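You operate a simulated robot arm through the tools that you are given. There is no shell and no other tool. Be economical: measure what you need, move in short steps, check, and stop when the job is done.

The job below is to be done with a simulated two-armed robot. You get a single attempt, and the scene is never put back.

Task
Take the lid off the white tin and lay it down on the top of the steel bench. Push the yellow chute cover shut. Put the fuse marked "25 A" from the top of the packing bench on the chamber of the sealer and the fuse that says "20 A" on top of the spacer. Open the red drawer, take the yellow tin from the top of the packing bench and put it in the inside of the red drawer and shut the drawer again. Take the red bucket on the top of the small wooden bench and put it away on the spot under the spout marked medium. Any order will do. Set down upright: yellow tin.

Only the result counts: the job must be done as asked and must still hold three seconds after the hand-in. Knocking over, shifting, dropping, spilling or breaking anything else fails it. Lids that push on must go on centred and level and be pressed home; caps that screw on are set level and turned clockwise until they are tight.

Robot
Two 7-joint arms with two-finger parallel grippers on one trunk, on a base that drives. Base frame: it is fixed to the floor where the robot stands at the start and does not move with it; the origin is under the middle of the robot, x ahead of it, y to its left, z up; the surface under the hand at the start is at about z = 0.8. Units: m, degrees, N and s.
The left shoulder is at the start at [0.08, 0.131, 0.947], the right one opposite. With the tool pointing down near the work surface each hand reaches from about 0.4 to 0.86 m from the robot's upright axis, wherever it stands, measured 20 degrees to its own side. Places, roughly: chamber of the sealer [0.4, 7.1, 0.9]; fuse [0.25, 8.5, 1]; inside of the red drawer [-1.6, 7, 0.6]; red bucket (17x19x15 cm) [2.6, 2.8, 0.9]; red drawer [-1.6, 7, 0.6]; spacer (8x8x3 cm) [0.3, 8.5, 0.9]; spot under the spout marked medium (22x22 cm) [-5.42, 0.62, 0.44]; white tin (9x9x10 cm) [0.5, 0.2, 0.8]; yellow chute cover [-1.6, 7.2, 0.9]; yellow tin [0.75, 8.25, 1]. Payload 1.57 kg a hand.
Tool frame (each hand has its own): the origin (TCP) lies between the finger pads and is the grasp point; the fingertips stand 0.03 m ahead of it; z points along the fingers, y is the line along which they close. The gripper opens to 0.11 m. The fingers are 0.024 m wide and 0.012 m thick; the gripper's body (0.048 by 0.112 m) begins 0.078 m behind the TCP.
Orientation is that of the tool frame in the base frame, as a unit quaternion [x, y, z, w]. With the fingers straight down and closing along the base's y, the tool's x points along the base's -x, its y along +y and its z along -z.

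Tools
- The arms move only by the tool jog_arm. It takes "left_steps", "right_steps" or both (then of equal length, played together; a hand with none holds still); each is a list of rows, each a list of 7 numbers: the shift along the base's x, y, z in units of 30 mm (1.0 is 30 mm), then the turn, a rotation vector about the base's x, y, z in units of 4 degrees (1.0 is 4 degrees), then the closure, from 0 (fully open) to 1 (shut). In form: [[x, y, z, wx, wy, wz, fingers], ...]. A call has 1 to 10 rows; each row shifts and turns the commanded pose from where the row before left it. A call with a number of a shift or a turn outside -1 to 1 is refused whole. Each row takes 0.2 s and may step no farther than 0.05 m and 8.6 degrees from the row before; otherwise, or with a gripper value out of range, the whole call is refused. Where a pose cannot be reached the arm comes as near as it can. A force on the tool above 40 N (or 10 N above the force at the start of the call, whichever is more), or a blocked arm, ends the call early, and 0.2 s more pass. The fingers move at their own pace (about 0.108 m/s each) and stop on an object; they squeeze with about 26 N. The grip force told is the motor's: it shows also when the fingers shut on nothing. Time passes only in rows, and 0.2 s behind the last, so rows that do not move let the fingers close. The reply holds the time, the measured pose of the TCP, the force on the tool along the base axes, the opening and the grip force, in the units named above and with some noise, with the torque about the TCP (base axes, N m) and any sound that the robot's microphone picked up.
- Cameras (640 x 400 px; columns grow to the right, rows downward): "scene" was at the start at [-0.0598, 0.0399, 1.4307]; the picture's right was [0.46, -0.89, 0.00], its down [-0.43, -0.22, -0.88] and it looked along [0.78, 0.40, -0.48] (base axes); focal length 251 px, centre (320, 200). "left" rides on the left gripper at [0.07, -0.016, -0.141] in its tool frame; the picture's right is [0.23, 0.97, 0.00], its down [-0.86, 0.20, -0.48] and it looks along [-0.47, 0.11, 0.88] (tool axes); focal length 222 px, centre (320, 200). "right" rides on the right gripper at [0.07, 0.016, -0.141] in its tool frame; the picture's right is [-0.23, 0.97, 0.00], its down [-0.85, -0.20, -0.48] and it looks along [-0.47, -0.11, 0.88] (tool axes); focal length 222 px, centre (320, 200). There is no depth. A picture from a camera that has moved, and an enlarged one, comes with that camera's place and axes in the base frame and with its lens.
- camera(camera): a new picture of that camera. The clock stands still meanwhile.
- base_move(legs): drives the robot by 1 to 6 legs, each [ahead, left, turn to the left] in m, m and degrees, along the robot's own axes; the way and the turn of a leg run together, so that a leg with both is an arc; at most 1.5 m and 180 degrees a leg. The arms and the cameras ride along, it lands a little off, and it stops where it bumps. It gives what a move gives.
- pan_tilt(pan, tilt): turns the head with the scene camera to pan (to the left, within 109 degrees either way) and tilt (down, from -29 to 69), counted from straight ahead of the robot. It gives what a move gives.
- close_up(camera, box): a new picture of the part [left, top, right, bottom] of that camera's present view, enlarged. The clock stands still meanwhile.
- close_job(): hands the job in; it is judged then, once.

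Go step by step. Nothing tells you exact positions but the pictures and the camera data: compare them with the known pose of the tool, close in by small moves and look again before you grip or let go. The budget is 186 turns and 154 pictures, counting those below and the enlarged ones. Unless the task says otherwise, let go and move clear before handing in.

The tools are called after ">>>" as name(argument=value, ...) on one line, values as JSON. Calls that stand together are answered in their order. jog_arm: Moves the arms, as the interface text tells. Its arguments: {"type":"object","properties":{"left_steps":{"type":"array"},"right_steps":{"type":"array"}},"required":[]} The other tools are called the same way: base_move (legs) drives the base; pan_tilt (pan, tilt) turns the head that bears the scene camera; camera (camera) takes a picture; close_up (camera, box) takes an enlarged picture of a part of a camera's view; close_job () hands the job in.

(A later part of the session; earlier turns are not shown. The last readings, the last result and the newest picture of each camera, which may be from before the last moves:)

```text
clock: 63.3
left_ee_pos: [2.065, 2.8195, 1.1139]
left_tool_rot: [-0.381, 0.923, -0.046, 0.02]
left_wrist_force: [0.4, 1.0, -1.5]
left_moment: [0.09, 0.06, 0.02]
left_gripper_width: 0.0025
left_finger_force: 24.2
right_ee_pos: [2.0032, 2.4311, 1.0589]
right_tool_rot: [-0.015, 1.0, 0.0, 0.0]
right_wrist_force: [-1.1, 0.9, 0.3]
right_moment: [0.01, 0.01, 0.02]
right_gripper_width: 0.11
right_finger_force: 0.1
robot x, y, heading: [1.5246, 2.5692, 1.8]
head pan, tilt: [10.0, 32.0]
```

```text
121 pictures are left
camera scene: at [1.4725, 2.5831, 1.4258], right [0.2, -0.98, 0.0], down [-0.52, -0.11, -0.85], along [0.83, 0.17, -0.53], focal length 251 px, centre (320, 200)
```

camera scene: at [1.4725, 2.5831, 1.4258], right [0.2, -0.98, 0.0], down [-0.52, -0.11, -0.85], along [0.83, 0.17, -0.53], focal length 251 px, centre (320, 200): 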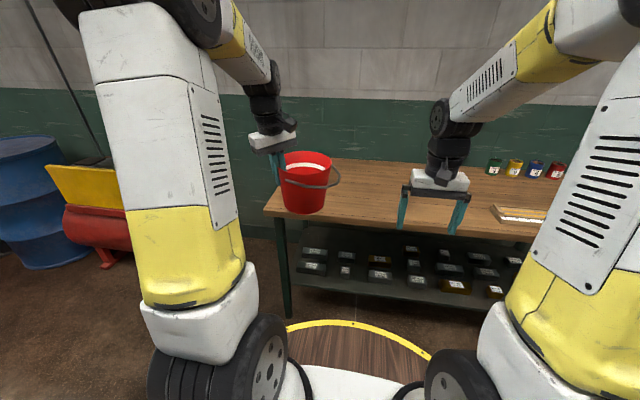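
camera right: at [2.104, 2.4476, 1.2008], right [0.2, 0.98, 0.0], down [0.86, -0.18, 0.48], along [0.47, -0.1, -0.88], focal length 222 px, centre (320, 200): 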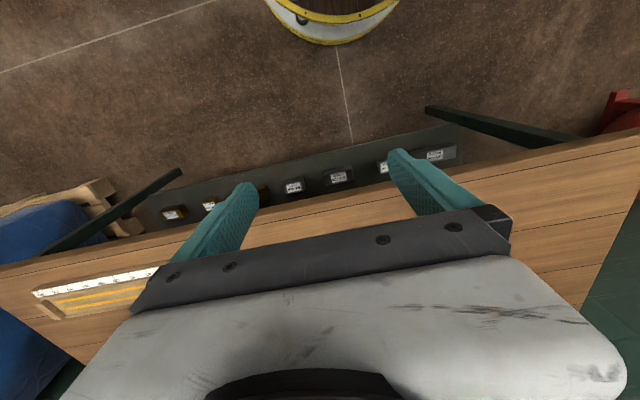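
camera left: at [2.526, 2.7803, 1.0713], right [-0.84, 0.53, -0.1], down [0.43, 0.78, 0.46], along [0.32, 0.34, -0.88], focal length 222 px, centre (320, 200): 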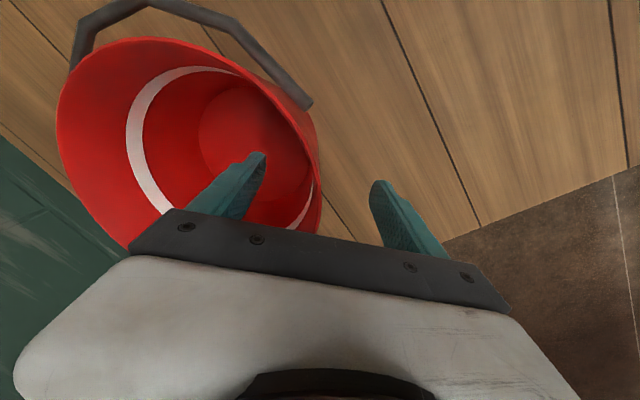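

The hold is good. I back out to the corridor, turn round, and drive to the passage along the wall on the west side.

>>> base_move(legs=[[0, -1.12, 0], [0, 0, 178], [1.0, 0, 0], [1.0, 0, 0], [0, 1.0, 0], [0, 0.9, 0]])

>>> pan_tilt(pan=0, tilt=15)

>>> camera(camera="scene")

```text
clock: 95.1
left_ee_pos: [-0.9553, -0.7724, 1.1135]
left_tool_rot: [0.929, 0.368, -0.019, -0.046]
left_wrist_force: [-0.1, 0.5, -0.8]
left_moment: [-0.1, -0.06, 0.01]
left_gripper_width: 0.0022
left_finger_force: 24.1
right_ee_pos: [-0.8827, -0.3848, 1.059]
right_tool_rot: [1.0, -0.001, 0.0, 0.0]
right_wrist_force: [-0.2, 0.5, -0.4]
right_moment: [0.02, 0.04, -0.02]
right_gripper_width: 0.11
right_finger_force: 0.1
robot x, y, heading: [-0.4099, -0.5384, -179.8]
head pan, tilt: [10.0, 32.0]
```

```text
clock: 95.9
left_ee_pos: [-0.9568, -0.7731, 1.1138]
left_tool_rot: [0.929, 0.368, -0.019, -0.046]
left_wrist_force: [0.0, -0.7, -2.2]
left_moment: [-0.08, -0.08, 0.03]
left_gripper_width: 0.0026
left_finger_force: 24.0
right_ee_pos: [-0.8838, -0.3853, 1.0598]
right_tool_rot: [1.0, 0.0, 0.0, 0.0]
right_wrist_force: [0.1, -0.1, 0.8]
right_moment: [-0.01, 0.01, 0.0]
right_gripper_width: 0.1101
right_finger_force: 0.1
robot x, y, heading: [-0.4137, -0.538, -179.8]
head pan, tilt: [0.0, 15.0]
```

```text
120 pictures are left
camera scene: at [-0.3647, -0.5411, 1.453], right [0.0, 1.0, 0.0], down [0.26, 0.0, -0.97], along [-0.97, 0.0, -0.26], focal length 251 px, centre (320, 200)
```

scene: 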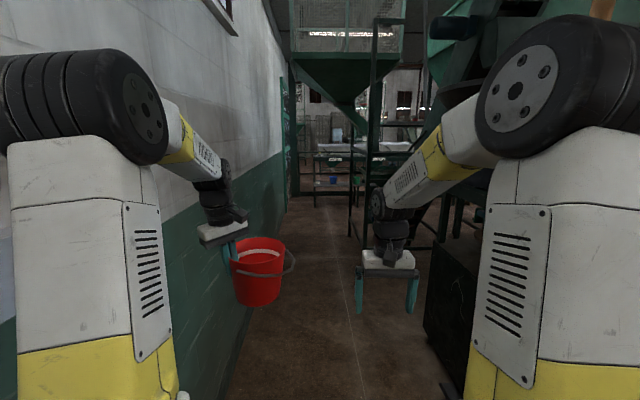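

The corridor is about 1 m wide and I am centred. I drive 3 m along it.

>>> base_move(legs=[[1.2, -0.02, 0], [1.2, 0, 0]])

>>> camera(camera="scene")

```text
clock: 107.7
left_ee_pos: [-3.3509, -0.7932, 1.114]
left_tool_rot: [0.924, 0.379, -0.02, -0.045]
left_wrist_force: [0.0, 0.7, -1.2]
left_moment: [-0.08, -0.08, 0.0]
left_gripper_width: 0.0025
left_finger_force: 24.0
right_ee_pos: [-3.2859, -0.4052, 1.0588]
right_tool_rot: [1.0, 0.013, 0.0, 0.0]
right_wrist_force: [-0.8, -0.8, 0.1]
right_moment: [0.01, -0.02, -0.02]
right_gripper_width: 0.11
right_finger_force: 0.1
robot x, y, heading: [-2.8085, -0.5439, -178.7]
head pan, tilt: [0.0, 15.0]
```

```text
119 pictures are left
camera scene: at [-2.765, -0.5458, 1.4531], right [-0.03, 1.0, 0.0], down [0.26, 0.01, -0.97], along [-0.97, -0.03, -0.26], focal length 251 px, centre (320, 200)
```

scene: 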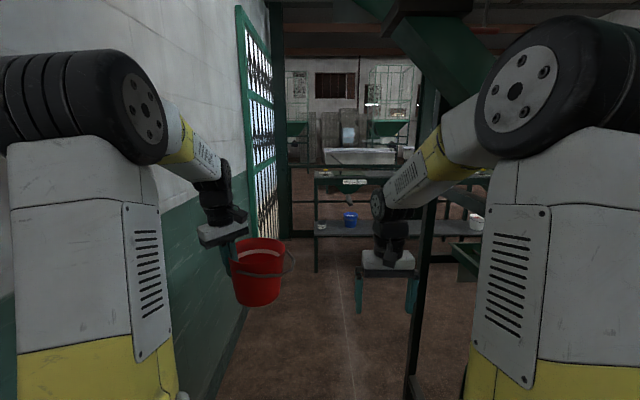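

The sorting rack with spouts is ahead at x of about -5.2. I zoom in on its labels.

>>> close_up(camera="scene", box=[280, 130, 500, 270])

>>> base_move(legs=[[1.2, 0, 0]])

>>> pan_tilt(pan=-45, tilt=25)

>>> camera(camera="scene")

```text
2.86 times, centred on (390, 200) of scene
camera zoom: at [-2.765, -0.5458, 1.4531], right [-0.03, 1.0, 0.0], down [0.26, 0.01, -0.97], along [-0.97, -0.03, -0.26], focal length 717 px, centre (120, 200)
```

zoom: 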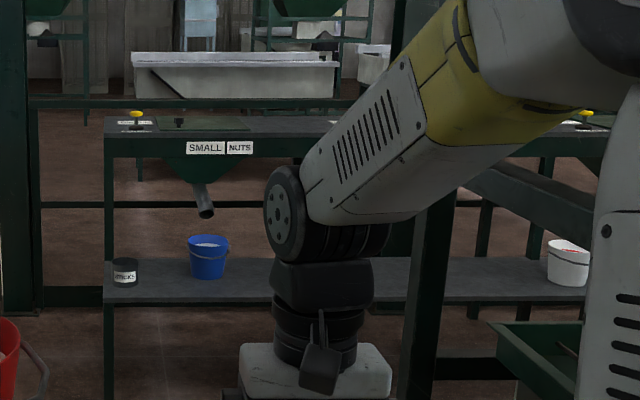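

```text
clock: 113.9
left_ee_pos: [-4.5671, -0.8289, 1.1133]
left_tool_rot: [0.923, 0.381, -0.019, -0.045]
left_wrist_force: [0.8, 0.4, -0.6]
left_moment: [-0.07, -0.04, -0.01]
left_gripper_width: 0.0024
left_finger_force: 23.7
right_ee_pos: [-4.5032, -0.439, 1.0595]
right_tool_rot: [1.0, 0.015, -0.001, 0.0]
right_wrist_force: [0.7, -0.5, 0.2]
right_moment: [-0.01, 0.01, -0.02]
right_gripper_width: 0.11
right_finger_force: 0.0
robot x, y, heading: [-4.0254, -0.5786, -178.3]
head pan, tilt: [0.0, 15.0]
```

```text
clock: 115.0
left_ee_pos: [-4.5652, -0.8288, 1.1127]
left_tool_rot: [0.924, 0.38, -0.019, -0.046]
left_wrist_force: [-0.5, -1.0, -1.3]
left_moment: [-0.11, -0.04, -0.02]
left_gripper_width: 0.0023
left_finger_force: 23.6
right_ee_pos: [-4.5032, -0.4389, 1.0598]
right_tool_rot: [1.0, 0.015, 0.0, 0.0]
right_wrist_force: [0.6, 0.2, -0.5]
right_moment: [-0.02, 0.02, -0.01]
right_gripper_width: 0.1102
right_finger_force: 0.1
robot x, y, heading: [-4.0295, -0.5818, -178.4]
head pan, tilt: [-45.0, 25.0]
```

```text
117 pictures are left
camera scene: at [-3.9548, -0.5139, 1.4369], right [0.69, 0.73, 0.0], down [0.31, -0.29, -0.91], along [-0.66, 0.62, -0.42], focal length 251 px, centre (320, 200)
```

scene: 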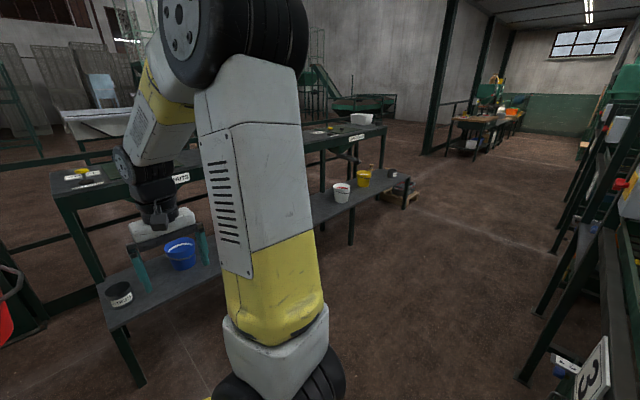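

The spot under the second spout is hidden by my arm. I move in front of it, standing at about [-4.65, 0.86].

>>> base_move(legs=[[0.57, 0, -1.6], [0.03, -1.43, 0]])

>>> pan_tilt(pan=5, tilt=38)

>>> camera(camera="scene")

>>> camera(camera="right")

```text
clock: 124.8
left_ee_pos: [-5.1656, 0.575, 1.1139]
left_tool_rot: [0.932, 0.36, -0.018, -0.046]
left_wrist_force: [-0.2, 0.5, -2.1]
left_moment: [-0.1, -0.05, 0.01]
left_gripper_width: 0.0025
left_finger_force: 23.7
right_ee_pos: [-5.0861, 0.962, 1.0594]
right_tool_rot: [1.0, -0.008, 0.0, 0.0]
right_wrist_force: [-0.1, 0.2, 0.4]
right_moment: [0.0, -0.03, 0.01]
right_gripper_width: 0.1098
right_finger_force: 0.1
robot x, y, heading: [-4.6131, 0.8007, 179.2]
head pan, tilt: [-45.0, 25.0]
```

```text
clock: 126.0
left_ee_pos: [-5.1658, 0.5753, 1.1136]
left_tool_rot: [0.931, 0.361, -0.019, -0.046]
left_wrist_force: [0.2, -0.4, -0.9]
left_moment: [-0.05, -0.02, -0.05]
left_gripper_width: 0.0021
left_finger_force: 24.1
right_ee_pos: [-5.0859, 0.9607, 1.0596]
right_tool_rot: [1.0, -0.007, 0.0, 0.0]
right_wrist_force: [-1.2, 0.8, 0.8]
right_moment: [0.01, 0.03, 0.01]
right_gripper_width: 0.11
right_finger_force: 0.0
robot x, y, heading: [-4.6162, 0.8058, 178.9]
head pan, tilt: [5.0, 38.0]
```

```text
116 pictures are left
camera scene: at [-4.5631, 0.7904, 1.4166], right [-0.07, 1.0, 0.0], down [0.61, 0.04, -0.79], along [-0.79, -0.06, -0.62], focal length 251 px, centre (320, 200)
```

scene: 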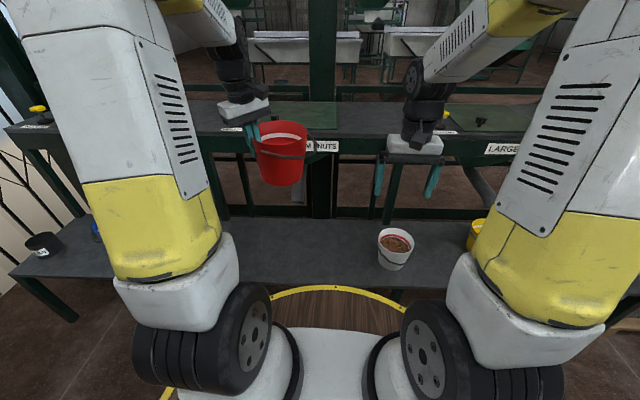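

```text
115 pictures are left
camera right: at [-5.0166, 0.9435, 1.2008], right [-0.24, -0.97, 0.0], down [-0.85, 0.21, 0.48], along [-0.46, 0.12, -0.88], focal length 222 px, centre (320, 200)
```

right: 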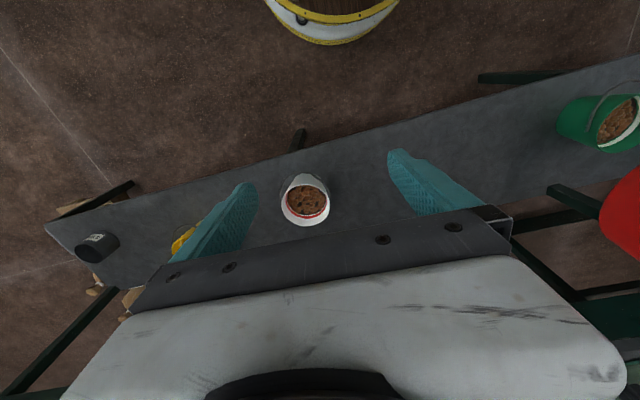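

I see an empty stretch left of the white bucket, under a "... NUTS" label. I zoom on the spout behind the bucket.

>>> close_up(camera="scene", box=[200, 110, 440, 290])

>>> camera(camera="left")

```text
2.22 times, centred on (320, 200) of scene
camera zoom: at [-4.5631, 0.7904, 1.4166], right [-0.07, 1.0, 0.0], down [0.61, 0.04, -0.79], along [-0.79, -0.06, -0.62], focal length 558 px, centre (320, 200)
```

zoom: 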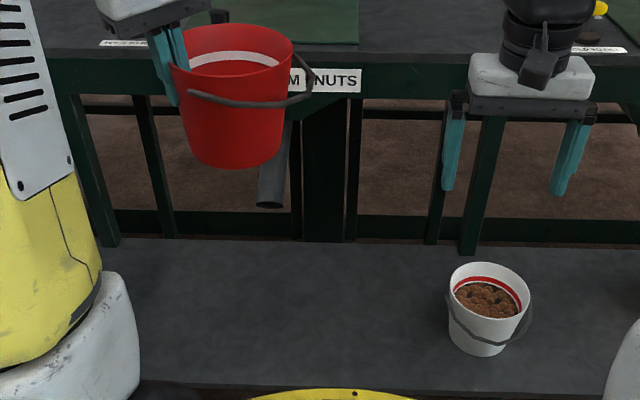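

```text
113 pictures are left
camera left: at [-5.1161, 0.6257, 1.2563], right [0.82, -0.56, -0.1], down [-0.47, -0.76, 0.46], along [-0.33, -0.33, -0.88], focal length 222 px, centre (320, 200)
```

left: 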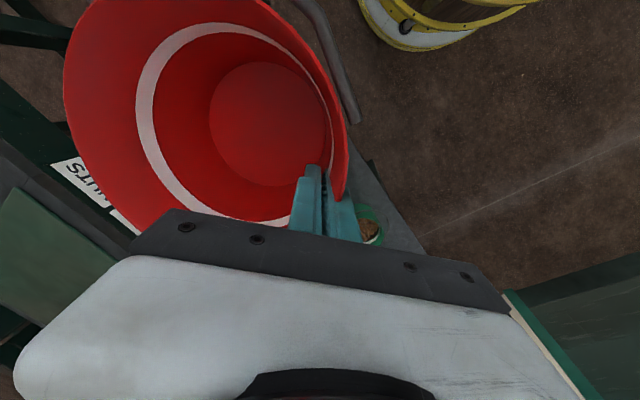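

The medium spout nozzle ends at about [-5.47, 0.62, 0.685]; the spot is just in front below it. I turn the hand so that the grip is on the robot's side of the bucket.

>>> jog_arm(left_steps=[[0, 0.15, 0, 0, 0, 1, 1], [0, 0.15, 0, 0, 0, 1, 1], [0, 0.15, 0, 0, 0, 1, 1], [0, 0.15, 0, 0, 0, 1, 1], [0, 0.15, 0, 0, 0, 1, 1], [-0.1, 0.15, 0, 0, 0, 1, 1], [-0.1, 0.15, 0, 0, 0, 1, 1], [-0.2, 0.15, 0, 0, 0, 1, 1], [-0.2, 0.15, 0, 0, 0, 1, 1], [-0.2, 0.15, 0, 0, 0, 1, 1]])

>>> camera(camera="scene")

>>> camera(camera="left")

```text
clock: 128.2
left_ee_pos: [-5.1898, 0.6199, 1.1141]
left_tool_rot: [0.751, 0.658, -0.033, -0.036]
left_wrist_force: [0.8, 0.1, -1.5]
left_moment: [-0.03, -0.07, 0.0]
left_gripper_width: 0.0024
left_finger_force: 24.3
right_ee_pos: [-5.0858, 0.962, 1.0594]
right_tool_rot: [1.0, -0.008, 0.0, 0.0]
right_wrist_force: [0.2, -0.3, -0.2]
right_moment: [0.04, 0.02, 0.0]
right_gripper_width: 0.1099
right_finger_force: 0.0
robot x, y, heading: [-4.6166, 0.8, 179.0]
head pan, tilt: [5.0, 38.0]
```

```text
112 pictures are left
camera scene: at [-4.563, 0.7903, 1.4165], right [-0.07, 1.0, 0.0], down [0.61, 0.04, -0.79], along [-0.79, -0.06, -0.62], focal length 251 px, centre (320, 200)
```

scene: 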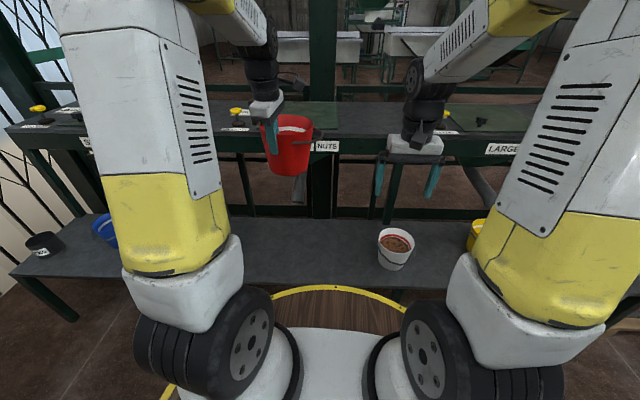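

```text
111 pictures are left
camera left: at [-5.1834, 0.6913, 1.2557], right [0.99, 0.1, -0.1], down [0.13, -0.88, 0.46], along [-0.04, -0.47, -0.88], focal length 222 px, centre (320, 200)
```

left: 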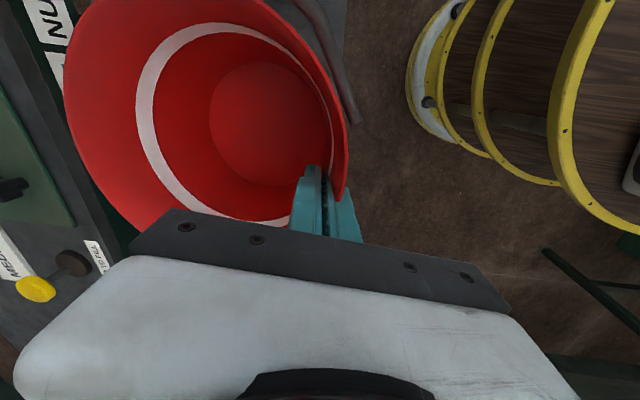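

Clear to lower in front of the nozzle.

>>> jog_arm(left_steps=[[-0.3, -0.2, -1, 0, 0, 0.5, 1], [-0.3, -0.2, -1, 0, 0, 0.5, 1], [-0.2, -0.1, -1, 0, 0, 0, 1], [0, 0, -1, 0, 0, 0, 1], [0, 0, -1, 0, 0, 0, 1], [0, 0, -1, 0, 0, 0, 1], [0, 0, -1, 0, 0, 0, 1], [0, 0, -1, 0, 0, 0, 1], [0, 0, -1, 0, 0, 0, 1], [0, 0, -1, 0, 0, 0, 1]])

>>> jog_arm(left_steps=[[0, 0, -1, 0, 0, 0, 1], [0, 0, -1, 0, 0, 0, 1], [0, 0, -1, 0, 0, 0, 1], [0, 0, -1, 0, 0, 0, 1], [0, 0, -1, 0, 0, 0, 1], [0, 0, -1, 0, 0, 0, 1]])

>>> camera(camera="scene")

>>> camera(camera="left")

```text
clock: 130.3
left_ee_pos: [-5.2122, 0.6061, 0.814]
left_tool_rot: [0.729, 0.683, -0.034, -0.036]
left_wrist_force: [-0.3, -0.4, -2.1]
left_moment: [-0.01, -0.1, 0.03]
left_gripper_width: 0.0024
left_finger_force: 23.8
right_ee_pos: [-5.0848, 0.9619, 1.0594]
right_tool_rot: [1.0, -0.008, 0.001, 0.0]
right_wrist_force: [-0.2, 1.0, -0.9]
right_moment: [0.01, 0.0, 0.01]
right_gripper_width: 0.1101
right_finger_force: 0.1
robot x, y, heading: [-4.6191, 0.8022, 179.0]
head pan, tilt: [5.0, 38.0]
```

```text
clock: 131.8
left_ee_pos: [-5.2136, 0.6062, 0.6349]
left_tool_rot: [0.729, 0.683, -0.034, -0.036]
left_wrist_force: [0.7, 0.8, -1.2]
left_moment: [-0.01, -0.1, 0.0]
left_gripper_width: 0.0022
left_finger_force: 24.1
right_ee_pos: [-5.085, 0.961, 1.0591]
right_tool_rot: [1.0, -0.007, 0.0, -0.001]
right_wrist_force: [0.6, 1.4, -0.2]
right_moment: [-0.04, -0.01, 0.03]
right_gripper_width: 0.1102
right_finger_force: 0.0
robot x, y, heading: [-4.6155, 0.8032, 179.2]
head pan, tilt: [5.0, 38.0]
```

```text
110 pictures are left
camera scene: at [-4.5629, 0.7904, 1.4165], right [-0.07, 1.0, 0.0], down [0.61, 0.04, -0.79], along [-0.79, -0.06, -0.62], focal length 251 px, centre (320, 200)
```

scene: 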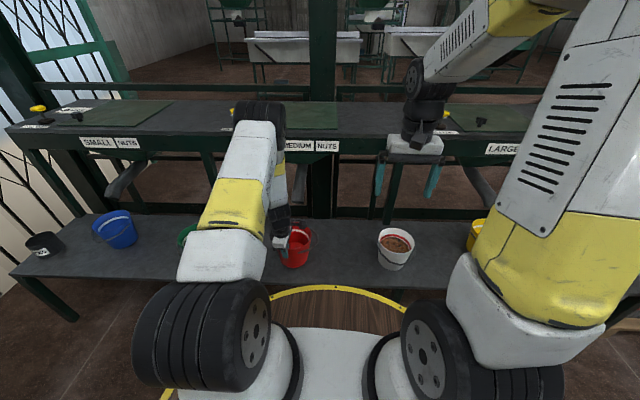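

```text
109 pictures are left
camera left: at [-5.2118, 0.6777, 0.7769], right [0.98, 0.16, -0.1], down [0.19, -0.87, 0.46], along [-0.01, -0.47, -0.88], focal length 222 px, centre (320, 200)
```

left: 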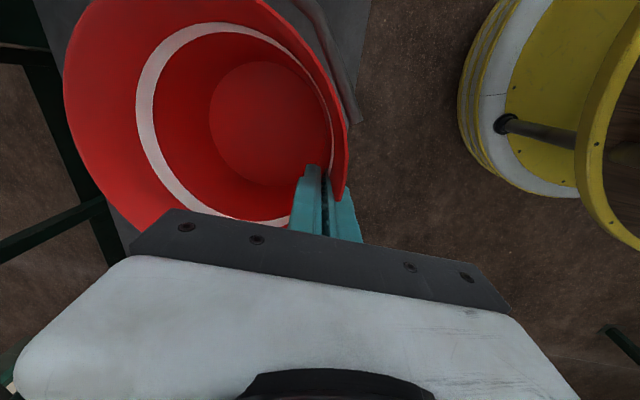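

Label MEDIUM NUTS confirmed. I lower further, then move in under the nozzle.

>>> jog_arm(left_steps=[[0, 0, -1, 0, 0, 0, 1], [0, 0, -0.7, 0, 0, 0, 1], [-0.9, 0, 0, 0, 0, 0, 1], [-0.9, 0, 0, 0, 0, 0, 1], [-0.9, 0, 0, 0, 0, 0, 1], [-0.9, 0, 0, 0, 0, 0, 1], [-0.8, 0, 0, 0, 0, 0, 1]])

>>> close_up(camera="scene", box=[200, 140, 400, 290])

>>> camera(camera="left")

```text
clock: 133.3
left_ee_pos: [-5.3433, 0.608, 0.583]
left_tool_rot: [0.729, 0.683, -0.034, -0.035]
left_wrist_force: [0.3, -0.6, -1.8]
left_moment: [-0.03, -0.14, -0.02]
left_gripper_width: 0.0024
left_finger_force: 23.9
right_ee_pos: [-5.0861, 0.9615, 1.0588]
right_tool_rot: [1.0, -0.008, 0.001, 0.0]
right_wrist_force: [0.6, 0.0, 0.5]
right_moment: [0.01, 0.01, 0.0]
right_gripper_width: 0.1101
right_finger_force: 0.2
robot x, y, heading: [-4.6146, 0.7994, 179.1]
head pan, tilt: [5.0, 38.0]
```

```text
2.67 times, centred on (300, 215) of scene
camera zoom: at [-4.563, 0.7904, 1.4165], right [-0.07, 1.0, 0.0], down [0.61, 0.04, -0.79], along [-0.79, -0.06, -0.62], focal length 669 px, centre (373, 160)
```

zoom: 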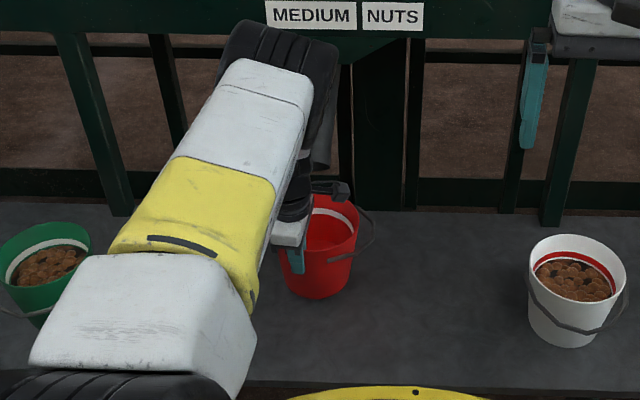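

```text
107 pictures are left
camera left: at [-5.3431, 0.6786, 0.7248], right [0.98, 0.16, -0.1], down [0.19, -0.87, 0.46], along [-0.01, -0.47, -0.88], focal length 222 px, centre (320, 200)
```

left: 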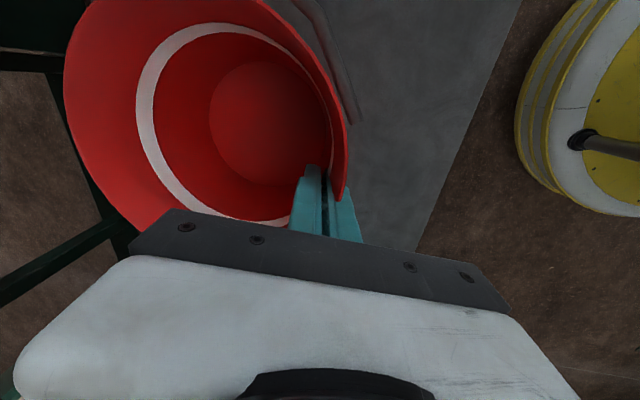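

>>> jog_arm(left_steps=[[-0.5, -0.5, -0.2, 0, 0, 0, 1], [0, 0, -0.15, 0, 0, 0, 1], [0, 0, -0.15, 0, 0, 0, 1]])

>>> close_up(camera="scene", box=[240, 190, 360, 270])

```text
clock: 134.2
left_ee_pos: [-5.3604, 0.5921, 0.5676]
left_tool_rot: [0.728, 0.683, -0.034, -0.035]
left_wrist_force: [0.3, -0.2, -1.6]
left_moment: [-0.05, -0.11, -0.01]
left_gripper_width: 0.0022
left_finger_force: 24.0
right_ee_pos: [-5.0856, 0.961, 1.0596]
right_tool_rot: [1.0, -0.008, 0.0, 0.0]
right_wrist_force: [0.2, -0.4, -0.7]
right_moment: [-0.01, 0.02, -0.07]
right_gripper_width: 0.1099
right_finger_force: 0.1
robot x, y, heading: [-4.6166, 0.7986, 178.9]
head pan, tilt: [5.0, 38.0]
```

```text
5.00 times, centred on (300, 230) of scene
camera zoom: at [-4.5631, 0.7904, 1.4166], right [-0.07, 1.0, 0.0], down [0.61, 0.04, -0.79], along [-0.79, -0.06, -0.62], focal length 1255 px, centre (420, 50)
```

zoom: 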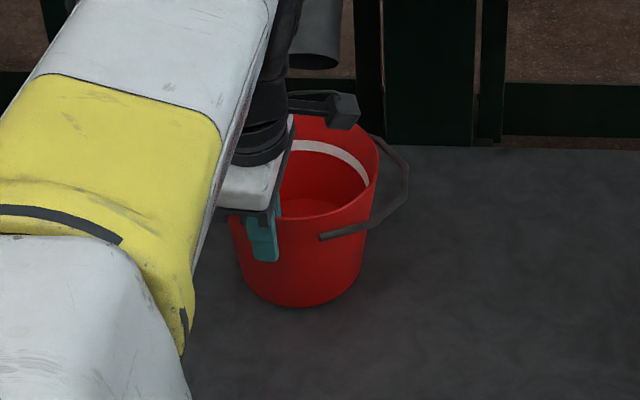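

>>> jog_arm(left_steps=[[0, 0, -0.15, 0, 0, 0, 1], [0, 0, -0.15, 0, 0, 0, 1], [0, 0, -0.15, 0, 0, 0, 1]])

```text
clock: 134.9
left_ee_pos: [-5.3632, 0.5891, 0.5561]
left_tool_rot: [0.729, 0.683, -0.037, -0.036]
left_wrist_force: [2.3, -4.1, 20.1]
left_moment: [0.0, 1.2, 0.27]
left_gripper_width: 0.0027
left_finger_force: 23.7
right_ee_pos: [-5.0853, 0.9616, 1.0597]
right_tool_rot: [1.0, -0.008, -0.002, 0.0]
right_wrist_force: [0.2, -0.3, -0.2]
right_moment: [0.02, -0.02, -0.01]
right_gripper_width: 0.11
right_finger_force: 0.0
robot x, y, heading: [-4.6139, 0.8023, 179.1]
head pan, tilt: [5.0, 38.0]
```

Contact made. I release with a small opening and lift out along the finger axis, away from the nozzle.

>>> jog_arm(left_steps=[[0, 0, 0.05, 0, 0, 0, 1], [0, 0, 0, 0, 0, 0, 0.7], [0, 0, 0, 0, 0, 0, 0.7], [0.1, 0, 1, 0, 0, 0, 0.7], [0.1, 0, 1, 0, 0, 0, 0.7], [0.1, 0, 1, 0, 0, 0, 0.7], [0.5, 0, 1, 0, 0, 0, 0.7], [0.7, 0, 1, 0, 0, 0, 0.7], [0.9, 0, 1, 0, 0, 0, 0.7], [0.9, 0, 1, 0, 0, 0, 0.7]])

>>> camera(camera="scene")

```text
clock: 137.2
left_ee_pos: [-5.2611, 0.5891, 0.7677]
left_tool_rot: [0.728, 0.684, -0.035, -0.035]
left_wrist_force: [0.0, -0.9, -0.3]
left_moment: [-0.02, 0.0, -0.01]
left_gripper_width: 0.033
left_finger_force: 0.0
right_ee_pos: [-5.0855, 0.9608, 1.0597]
right_tool_rot: [1.0, -0.008, 0.0, 0.0]
right_wrist_force: [-0.2, 0.1, -0.1]
right_moment: [0.02, -0.03, 0.02]
right_gripper_width: 0.1101
right_finger_force: 0.0
robot x, y, heading: [-4.6181, 0.8, 179.2]
head pan, tilt: [5.0, 38.0]
```

```text
105 pictures are left
camera scene: at [-4.5635, 0.7904, 1.4166], right [-0.07, 1.0, 0.0], down [0.61, 0.04, -0.79], along [-0.79, -0.06, -0.62], focal length 251 px, centre (320, 200)
```

scene: 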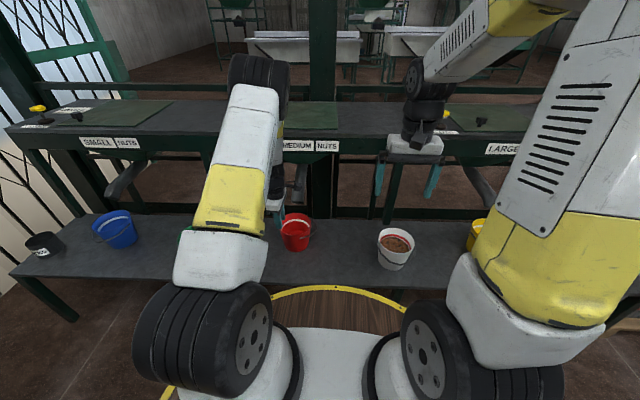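

The bucket stands under MEDIUM. I raise the left arm and turn the hand back to neutral.

>>> jog_arm(left_steps=[[0.5, 0, 1, 0, 0, 0, 0.3], [0.5, 0, 1, 0, 0, 0, 0], [0.2, 0, 1, 0, 0, -1, 0], [0, 0, 1, 0, 0, -1, 0], [0, 0, 1, 0, 0, -1, 0], [0, 0, 1, 0, 0, -1, 0], [0, 0, 1, 0, 0, -1, 0], [0, 0, 1, 0, 0, -1, 0], [0, 0, 1, 0, 0, -1, 0], [0, 0, 1, 0, 0, -1, 0]])

>>> jog_arm(left_steps=[[0, -0.3, 0.5, 0, 0, -1, 0], [0, -0.3, 0.5, 0, 0, -1, 0], [0, -0.3, 0.5, 0, 0, -1, 0], [0, -0.3, 0.5, 0, -0.2, -1, 0], [0, -0.3, 0, 0, -0.2, -1, 0], [0, -0.3, 0, 0, -0.2, -1, 0], [0, -0.3, 0, 0, -0.2, -1, 0], [0, -0.3, 0, 0, -0.2, -1, 0], [0, -0.3, 0, 0, -0.2, -1, 0], [0, 0, 0, 0, -0.2, -1, 0]])

>>> close_up(camera="scene", box=[200, 110, 440, 290])

>>> pan_tilt(pan=-100, tilt=12)

>>> camera(camera="scene")

```text
clock: 139.3
left_ee_pos: [-5.2246, 0.591, 1.065]
left_tool_rot: [0.889, 0.456, -0.023, -0.043]
left_wrist_force: [0.3, 0.1, 0.3]
left_moment: [0.0, -0.02, -0.02]
left_gripper_width: 0.1099
left_finger_force: 0.0
right_ee_pos: [-5.0867, 0.9617, 1.0586]
right_tool_rot: [1.0, -0.007, 0.001, 0.0]
right_wrist_force: [0.8, -0.6, -0.9]
right_moment: [-0.01, 0.0, 0.01]
right_gripper_width: 0.1101
right_finger_force: 0.0
robot x, y, heading: [-4.6193, 0.7995, 179.0]
head pan, tilt: [5.0, 38.0]
```

```text
clock: 141.6
left_ee_pos: [-5.2245, 0.5094, 1.1268]
left_tool_rot: [0.991, 0.126, 0.038, -0.032]
left_wrist_force: [0.4, 0.0, 0.7]
left_moment: [0.04, -0.01, 0.0]
left_gripper_width: 0.11
left_finger_force: 0.1
right_ee_pos: [-5.0849, 0.9624, 1.0585]
right_tool_rot: [1.0, -0.008, 0.0, 0.0]
right_wrist_force: [0.6, -0.1, -0.1]
right_moment: [0.0, 0.02, 0.0]
right_gripper_width: 0.1099
right_finger_force: 0.0
robot x, y, heading: [-4.6159, 0.8006, 179.2]
head pan, tilt: [5.0, 38.0]
```

```text
2.22 times, centred on (320, 200) of scene
camera zoom: at [-4.563, 0.7904, 1.4165], right [-0.07, 1.0, 0.0], down [0.61, 0.04, -0.79], along [-0.79, -0.06, -0.62], focal length 558 px, centre (320, 200)
```

zoom: 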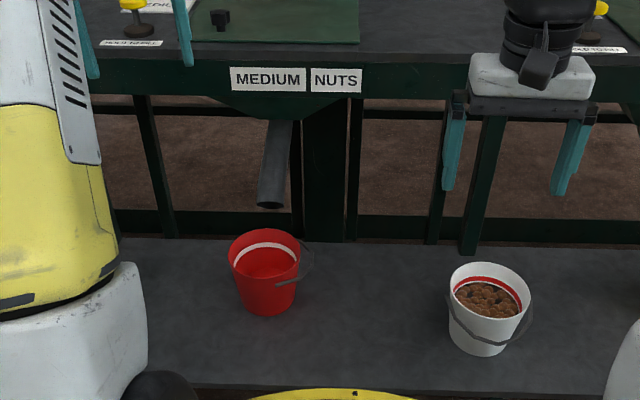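

```text
clock: 143.4
left_ee_pos: [-5.2251, 0.5093, 1.1262]
left_tool_rot: [0.991, 0.126, 0.038, -0.03]
left_wrist_force: [0.0, -1.0, 0.1]
left_moment: [-0.03, -0.03, 0.02]
left_gripper_width: 0.11
left_finger_force: 0.0
right_ee_pos: [-5.085, 0.9625, 1.0588]
right_tool_rot: [1.0, -0.008, 0.0, 0.0]
right_wrist_force: [0.3, -0.5, 0.6]
right_moment: [0.0, -0.03, 0.02]
right_gripper_width: 0.11
right_finger_force: 0.1
robot x, y, heading: [-4.6131, 0.8025, 179.3]
head pan, tilt: [-100.0, 12.0]
```

```text
103 pictures are left
camera scene: at [-4.4594, 0.8882, 1.458], right [0.98, -0.19, 0.0], down [-0.04, -0.2, -0.98], along [0.18, 0.96, -0.21], focal length 251 px, centre (320, 200)
```

scene: 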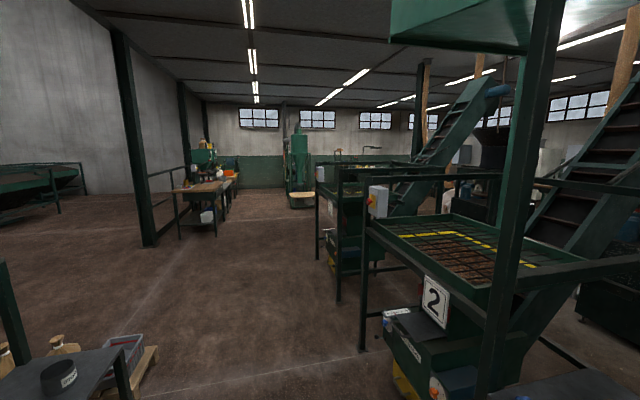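

The bucket is on the spot. I straighten the left hand and drive back the known way: the corridor, then up the main aisle.

>>> jog_arm(left_steps=[[0.5, 0, 0, -0.25, 0.25, -0.9, 0], [0.5, 0, 0, -0.25, 0.25, -0.9, 0], [0.5, 0, 0, -0.25, 0.25, -0.9, 0], [0.5, 0, 0, -0.25, 0.25, -0.9, 0]])

>>> base_move(legs=[[0, 0.7, 0.8], [0, 0.67, 0], [-1.0, 0, 0], [-1.0, 0, 0]])

```text
clock: 144.4
left_ee_pos: [-5.165, 0.511, 1.1265]
left_tool_rot: [1.0, 0.001, 0.004, 0.004]
left_wrist_force: [0.1, 0.7, -0.5]
left_moment: [0.0, -0.01, 0.0]
left_gripper_width: 0.1103
left_finger_force: 0.1
right_ee_pos: [-5.0867, 0.9613, 1.0582]
right_tool_rot: [1.0, -0.008, 0.0, -0.001]
right_wrist_force: [-0.1, 0.2, -0.5]
right_moment: [0.02, 0.02, 0.02]
right_gripper_width: 0.1101
right_finger_force: 0.1
robot x, y, heading: [-4.616, 0.7994, 178.9]
head pan, tilt: [-100.0, 12.0]
```

```text
clock: 160.9
left_ee_pos: [-3.1835, -0.8545, 1.1268]
left_tool_rot: [1.0, 0.01, 0.004, 0.003]
left_wrist_force: [-0.3, -0.8, -0.4]
left_moment: [-0.02, 0.0, 0.02]
left_gripper_width: 0.1099
left_finger_force: 0.1
right_ee_pos: [-3.1121, -0.4022, 1.0591]
right_tool_rot: [1.0, 0.001, 0.0, -0.001]
right_wrist_force: [-0.3, 1.0, 0.0]
right_moment: [-0.02, -0.01, 0.0]
right_gripper_width: 0.1103
right_finger_force: 0.0
robot x, y, heading: [-2.64, -0.5553, -180.0]
head pan, tilt: [-100.0, 12.0]
```

>>> base_move(legs=[[-1.05, 0, 0], [-1.05, 0, 0], [0, 0, -90], [1.5, 0, 0], [1.5, 0, 0]])

>>> pan_tilt(pan=0, tilt=10)

>>> camera(camera="scene")

```text
clock: 189.3
left_ee_pos: [-0.8032, 2.9895, 1.1269]
left_tool_rot: [0.714, -0.7, 0.0, 0.004]
left_wrist_force: [-0.7, 0.2, 0.6]
left_moment: [0.0, -0.04, -0.01]
left_gripper_width: 0.1099
left_finger_force: 0.1
right_ee_pos: [-0.3494, 2.9183, 1.0592]
right_tool_rot: [0.708, -0.706, 0.0, 0.0]
right_wrist_force: [-0.6, -0.2, 0.4]
right_moment: [0.02, -0.04, -0.01]
right_gripper_width: 0.1102
right_finger_force: 0.1
robot x, y, heading: [-0.5002, 2.4461, 90.2]
head pan, tilt: [-100.0, 12.0]
```

```text
clock: 191.0
left_ee_pos: [-0.8028, 2.9911, 1.1262]
left_tool_rot: [0.715, -0.699, 0.0, 0.005]
left_wrist_force: [-0.5, 0.8, -0.3]
left_moment: [-0.01, 0.0, -0.01]
left_gripper_width: 0.1099
left_finger_force: 0.0
right_ee_pos: [-0.3483, 2.9199, 1.0592]
right_tool_rot: [0.708, -0.707, 0.001, 0.001]
right_wrist_force: [0.0, 0.0, -0.6]
right_moment: [0.03, -0.04, 0.02]
right_gripper_width: 0.1096
right_finger_force: 0.0
robot x, y, heading: [-0.4989, 2.4442, 90.2]
head pan, tilt: [0.0, 10.0]
```

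```text
102 pictures are left
camera scene: at [-0.5025, 2.3984, 1.4612], right [1.0, 0.0, 0.0], down [0.0, -0.17, -0.98], along [0.0, 0.98, -0.17], focal length 251 px, centre (320, 200)
```

scene: 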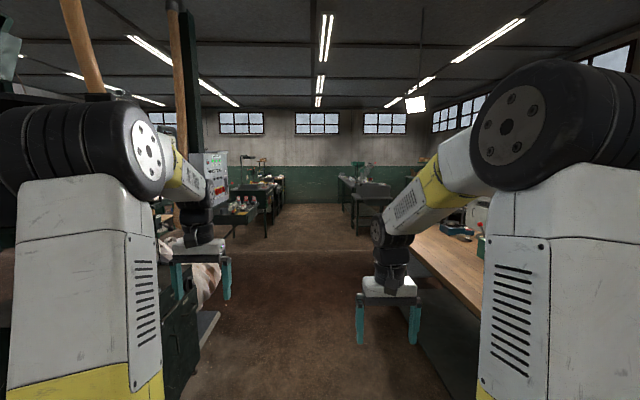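

The aisle is open; the work benches are ahead at y of about 7. I drive on and look.

>>> base_move(legs=[[1.5, 0.05, 0], [1.4, 0.05, 0]])

>>> pan_tilt(pan=0, tilt=22)

>>> camera(camera="scene")

```text
refused: leg 1 is longer than a leg can be; nothing moved
```

```text
clock: 191.8
left_ee_pos: [-0.8028, 2.9901, 1.1264]
left_tool_rot: [0.715, -0.7, 0.0, 0.005]
left_wrist_force: [0.3, 0.3, 0.5]
left_moment: [0.0, -0.01, 0.02]
left_gripper_width: 0.1098
left_finger_force: 0.1
right_ee_pos: [-0.3489, 2.9186, 1.0598]
right_tool_rot: [0.709, -0.706, 0.0, 0.001]
right_wrist_force: [0.0, 0.3, 0.8]
right_moment: [0.04, -0.01, 0.01]
right_gripper_width: 0.11
right_finger_force: 0.1
robot x, y, heading: [-0.5026, 2.4447, 90.3]
head pan, tilt: [0.0, 22.0]
```

```text
101 pictures are left
camera scene: at [-0.5025, 2.3982, 1.4418], right [1.0, 0.0, 0.0], down [0.0, -0.37, -0.93], along [0.0, 0.93, -0.37], focal length 251 px, centre (320, 200)
```

scene: 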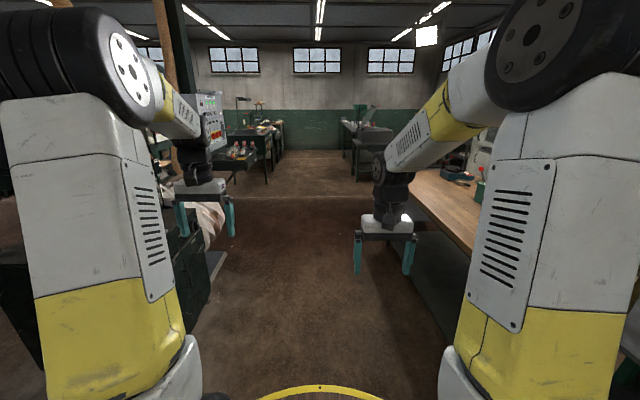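

>>> base_move(legs=[[1.45, 0.04, 0], [1.4, 0.04, 0]])

>>> camera(camera="scene")

```text
clock: 205.7
left_ee_pos: [-0.8746, 5.8648, 1.1264]
left_tool_rot: [0.712, -0.702, 0.0, 0.005]
left_wrist_force: [-0.7, -0.1, 0.0]
left_moment: [0.02, -0.02, -0.03]
left_gripper_width: 0.1099
left_finger_force: 0.1
right_ee_pos: [-0.4228, 5.7919, 1.0591]
right_tool_rot: [-0.706, 0.709, 0.001, 0.0]
right_wrist_force: [0.4, -0.4, -1.6]
right_moment: [-0.05, 0.04, -0.02]
right_gripper_width: 0.1098
right_finger_force: 0.0
robot x, y, heading: [-0.579, 5.3203, 89.9]
head pan, tilt: [0.0, 22.0]
```

```text
100 pictures are left
camera scene: at [-0.5794, 5.2714, 1.4417], right [1.0, 0.0, 0.0], down [0.0, -0.37, -0.93], along [0.0, 0.93, -0.37], focal length 251 px, centre (320, 200)
```

scene: 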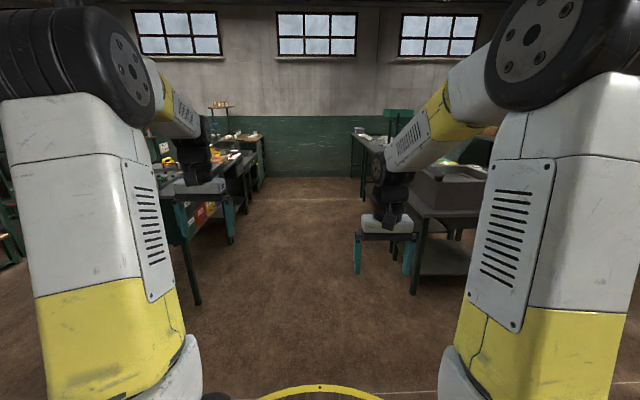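

>>> base_move(legs=[[1.4, -0.03, 0], [0, 0, 90]])

>>> pan_tilt(pan=0, tilt=30)

>>> camera(camera="scene")

>>> pan_tilt(pan=-25, tilt=30)

>>> camera(camera="scene")

```text
clock: 216.5
left_ee_pos: [-1.0932, 6.4442, 1.126]
left_tool_rot: [1.0, -0.004, 0.003, 0.004]
left_wrist_force: [0.6, 1.3, 0.2]
left_moment: [0.03, 0.02, -0.01]
left_gripper_width: 0.1102
left_finger_force: 0.1
right_ee_pos: [-1.0089, 6.8953, 1.0589]
right_tool_rot: [1.0, -0.013, 0.0, 0.0]
right_wrist_force: [0.4, 0.3, 0.3]
right_moment: [0.0, 0.02, 0.03]
right_gripper_width: 0.1101
right_finger_force: 0.0
robot x, y, heading: [-0.5435, 6.7315, 178.5]
head pan, tilt: [0.0, 22.0]
```

```text
clock: 217.2
left_ee_pos: [-1.0949, 6.4443, 1.1264]
left_tool_rot: [1.0, -0.004, 0.004, 0.003]
left_wrist_force: [-0.9, 0.1, -0.5]
left_moment: [0.02, 0.02, 0.03]
left_gripper_width: 0.11
left_finger_force: 0.1
right_ee_pos: [-1.0102, 6.8955, 1.0596]
right_tool_rot: [1.0, -0.011, 0.0, 0.001]
right_wrist_force: [0.1, 0.2, 0.6]
right_moment: [0.01, 0.0, 0.02]
right_gripper_width: 0.11
right_finger_force: 0.1
robot x, y, heading: [-0.5408, 6.73, 178.5]
head pan, tilt: [0.0, 30.0]
```

```text
99 pictures are left
camera scene: at [-0.4932, 6.727, 1.429], right [0.02, 1.0, 0.0], down [0.5, -0.01, -0.87], along [-0.87, 0.02, -0.5], focal length 251 px, centre (320, 200)
```

scene: 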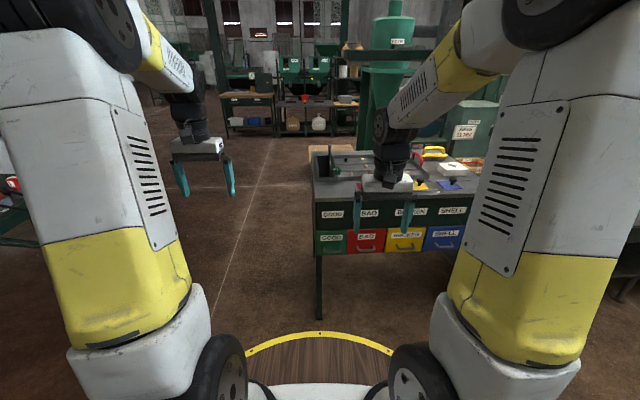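

```text
clock: 218.1
left_ee_pos: [-1.0925, 6.4445, 1.1256]
left_tool_rot: [1.0, -0.004, 0.003, 0.004]
left_wrist_force: [-0.3, -0.2, 0.2]
left_moment: [0.02, 0.01, 0.01]
left_gripper_width: 0.1102
left_finger_force: 0.0
right_ee_pos: [-1.0089, 6.8958, 1.0605]
right_tool_rot: [1.0, -0.012, -0.001, 0.0]
right_wrist_force: [0.1, -0.6, 1.3]
right_moment: [-0.02, 0.01, 0.0]
right_gripper_width: 0.11
right_finger_force: 0.0
robot x, y, heading: [-0.5406, 6.7286, 178.6]
head pan, tilt: [-25.0, 30.0]
```

```text
98 pictures are left
camera scene: at [-0.4838, 6.7649, 1.4289], right [0.44, 0.9, 0.0], down [0.45, -0.22, -0.87], along [-0.78, 0.38, -0.5], focal length 251 px, centre (320, 200)
```

scene: 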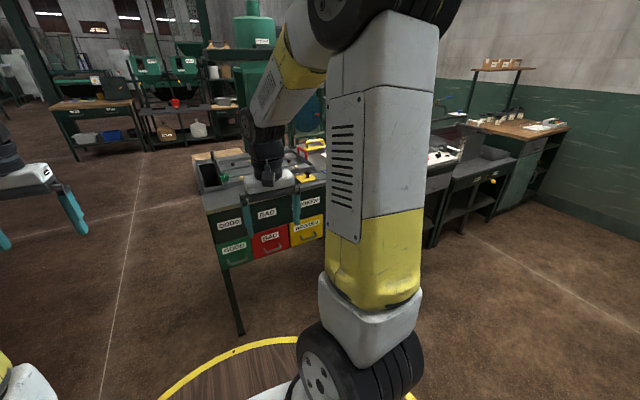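

The sorting table with the GOOD/BAD/BROKEN/SHELL drawers is ahead. I strafe to be square in front of the red drawer and zoom.

>>> base_move(legs=[[0.0, -0.37, 1.5]])

>>> pan_tilt(pan=0, tilt=32)

>>> camera(camera="scene")

>>> close_up(camera="scene", box=[220, 130, 440, 270])

```text
clock: 220.4
left_ee_pos: [-1.0813, 6.799, 1.1263]
left_tool_rot: [1.0, 0.012, 0.003, 0.004]
left_wrist_force: [0.3, 0.4, 0.6]
left_moment: [0.0, 0.0, -0.04]
left_gripper_width: 0.1101
left_finger_force: 0.0
right_ee_pos: [-1.0117, 7.2512, 1.0602]
right_tool_rot: [1.0, 0.004, 0.0, 0.001]
right_wrist_force: [-0.2, 0.0, -0.2]
right_moment: [-0.02, -0.01, 0.03]
right_gripper_width: 0.1101
right_finger_force: 0.0
robot x, y, heading: [-0.5378, 7.1032, -179.6]
head pan, tilt: [-25.0, 30.0]
```

```text
clock: 221.3
left_ee_pos: [-1.0813, 6.7978, 1.1252]
left_tool_rot: [1.0, 0.013, 0.004, 0.004]
left_wrist_force: [-0.2, -0.5, 0.5]
left_moment: [0.01, 0.01, -0.01]
left_gripper_width: 0.11
left_finger_force: 0.0
right_ee_pos: [-1.0125, 7.2522, 1.0591]
right_tool_rot: [1.0, 0.003, 0.0, 0.0]
right_wrist_force: [-1.0, -0.4, -0.3]
right_moment: [-0.01, 0.02, 0.0]
right_gripper_width: 0.11
right_finger_force: 0.0
robot x, y, heading: [-0.5371, 7.1039, -179.7]
head pan, tilt: [0.0, 32.0]
```

```text
97 pictures are left
camera scene: at [-0.4891, 7.0996, 1.4258], right [-0.01, 1.0, 0.0], down [0.53, 0.0, -0.85], along [-0.85, -0.01, -0.53], focal length 251 px, centre (320, 200)
```

scene: 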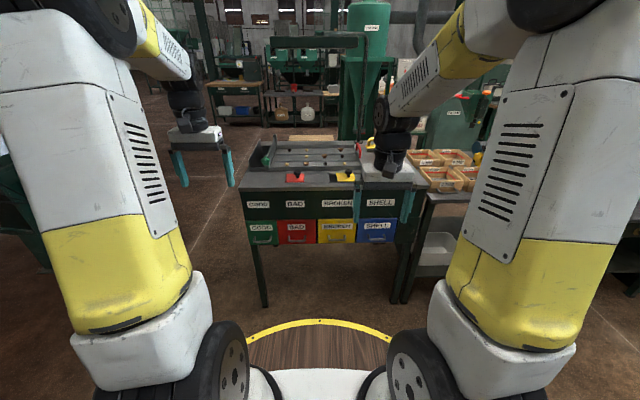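

```text
2.86 times, centred on (330, 200) of scene
camera zoom: at [-0.4891, 7.0996, 1.4258], right [-0.01, 1.0, 0.0], down [0.53, 0.0, -0.85], along [-0.85, -0.01, -0.53], focal length 717 px, centre (291, 200)
```

zoom: 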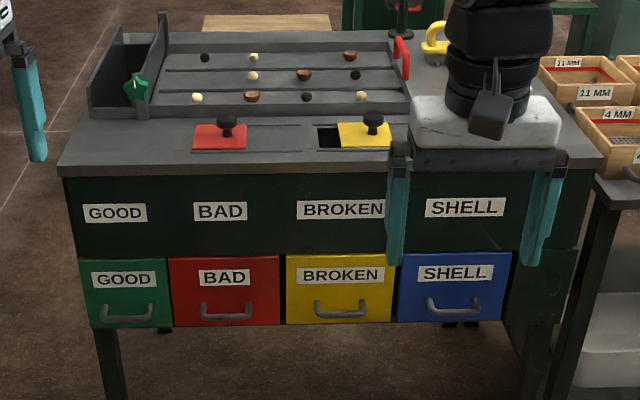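

The yellow cover is slid right of its hole; it must go left (−y) by about 3.5 cm. I drive closer to use the right hand on its knob.

>>> base_move(legs=[[0.31, 0.1, 0]])

>>> camera(camera="right")

>>> camera(camera="scene")

```text
clock: 223.5
left_ee_pos: [-1.3903, 6.6954, 1.1258]
left_tool_rot: [1.0, 0.014, 0.004, 0.003]
left_wrist_force: [-0.1, -0.4, -0.2]
left_moment: [-0.01, 0.02, -0.01]
left_gripper_width: 0.1099
left_finger_force: 0.1
right_ee_pos: [-1.3235, 7.1499, 1.059]
right_tool_rot: [1.0, 0.004, 0.0, 0.0]
right_wrist_force: [-0.2, 0.2, -0.5]
right_moment: [0.0, 0.0, 0.0]
right_gripper_width: 0.11
right_finger_force: 0.0
robot x, y, heading: [-0.8505, 7.0006, -179.3]
head pan, tilt: [0.0, 32.0]
```

```text
95 pictures are left
camera right: at [-1.2533, 7.1327, 1.2009], right [-0.22, -0.98, 0.0], down [-0.86, 0.19, 0.48], along [-0.47, 0.1, -0.88], focal length 222 px, centre (320, 200)
```

right: 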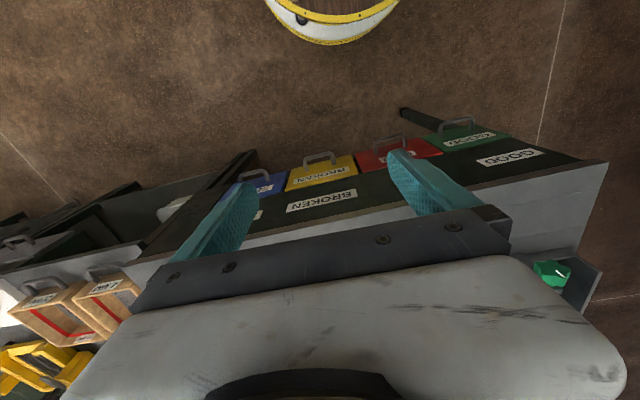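

```text
94 pictures are left
camera scene: at [-0.7998, 6.9983, 1.4258], right [-0.01, 1.0, 0.0], down [0.53, 0.0, -0.85], along [-0.85, -0.01, -0.53], focal length 251 px, centre (320, 200)
```

scene: 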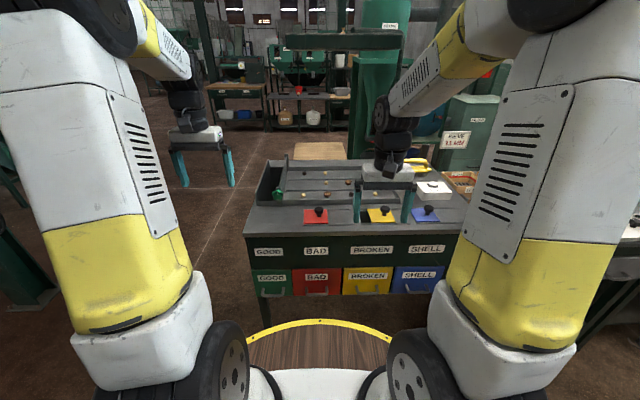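

>>> close_up(camera="scene", box=[280, 170, 460, 270])

```text
3.56 times, centred on (370, 220) of scene
camera zoom: at [-0.7998, 6.9983, 1.4258], right [-0.01, 1.0, 0.0], down [0.53, 0.0, -0.85], along [-0.85, -0.01, -0.53], focal length 893 px, centre (142, 129)
```

zoom: 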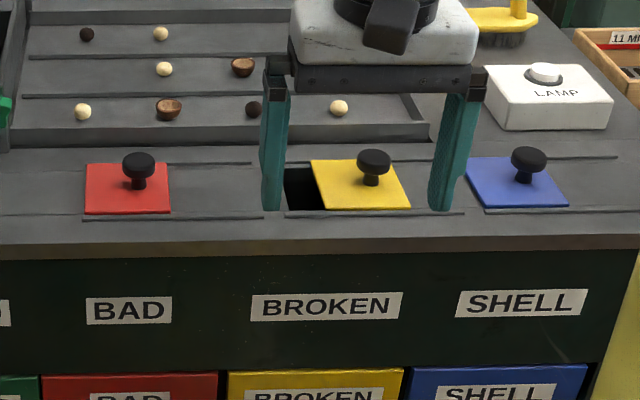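

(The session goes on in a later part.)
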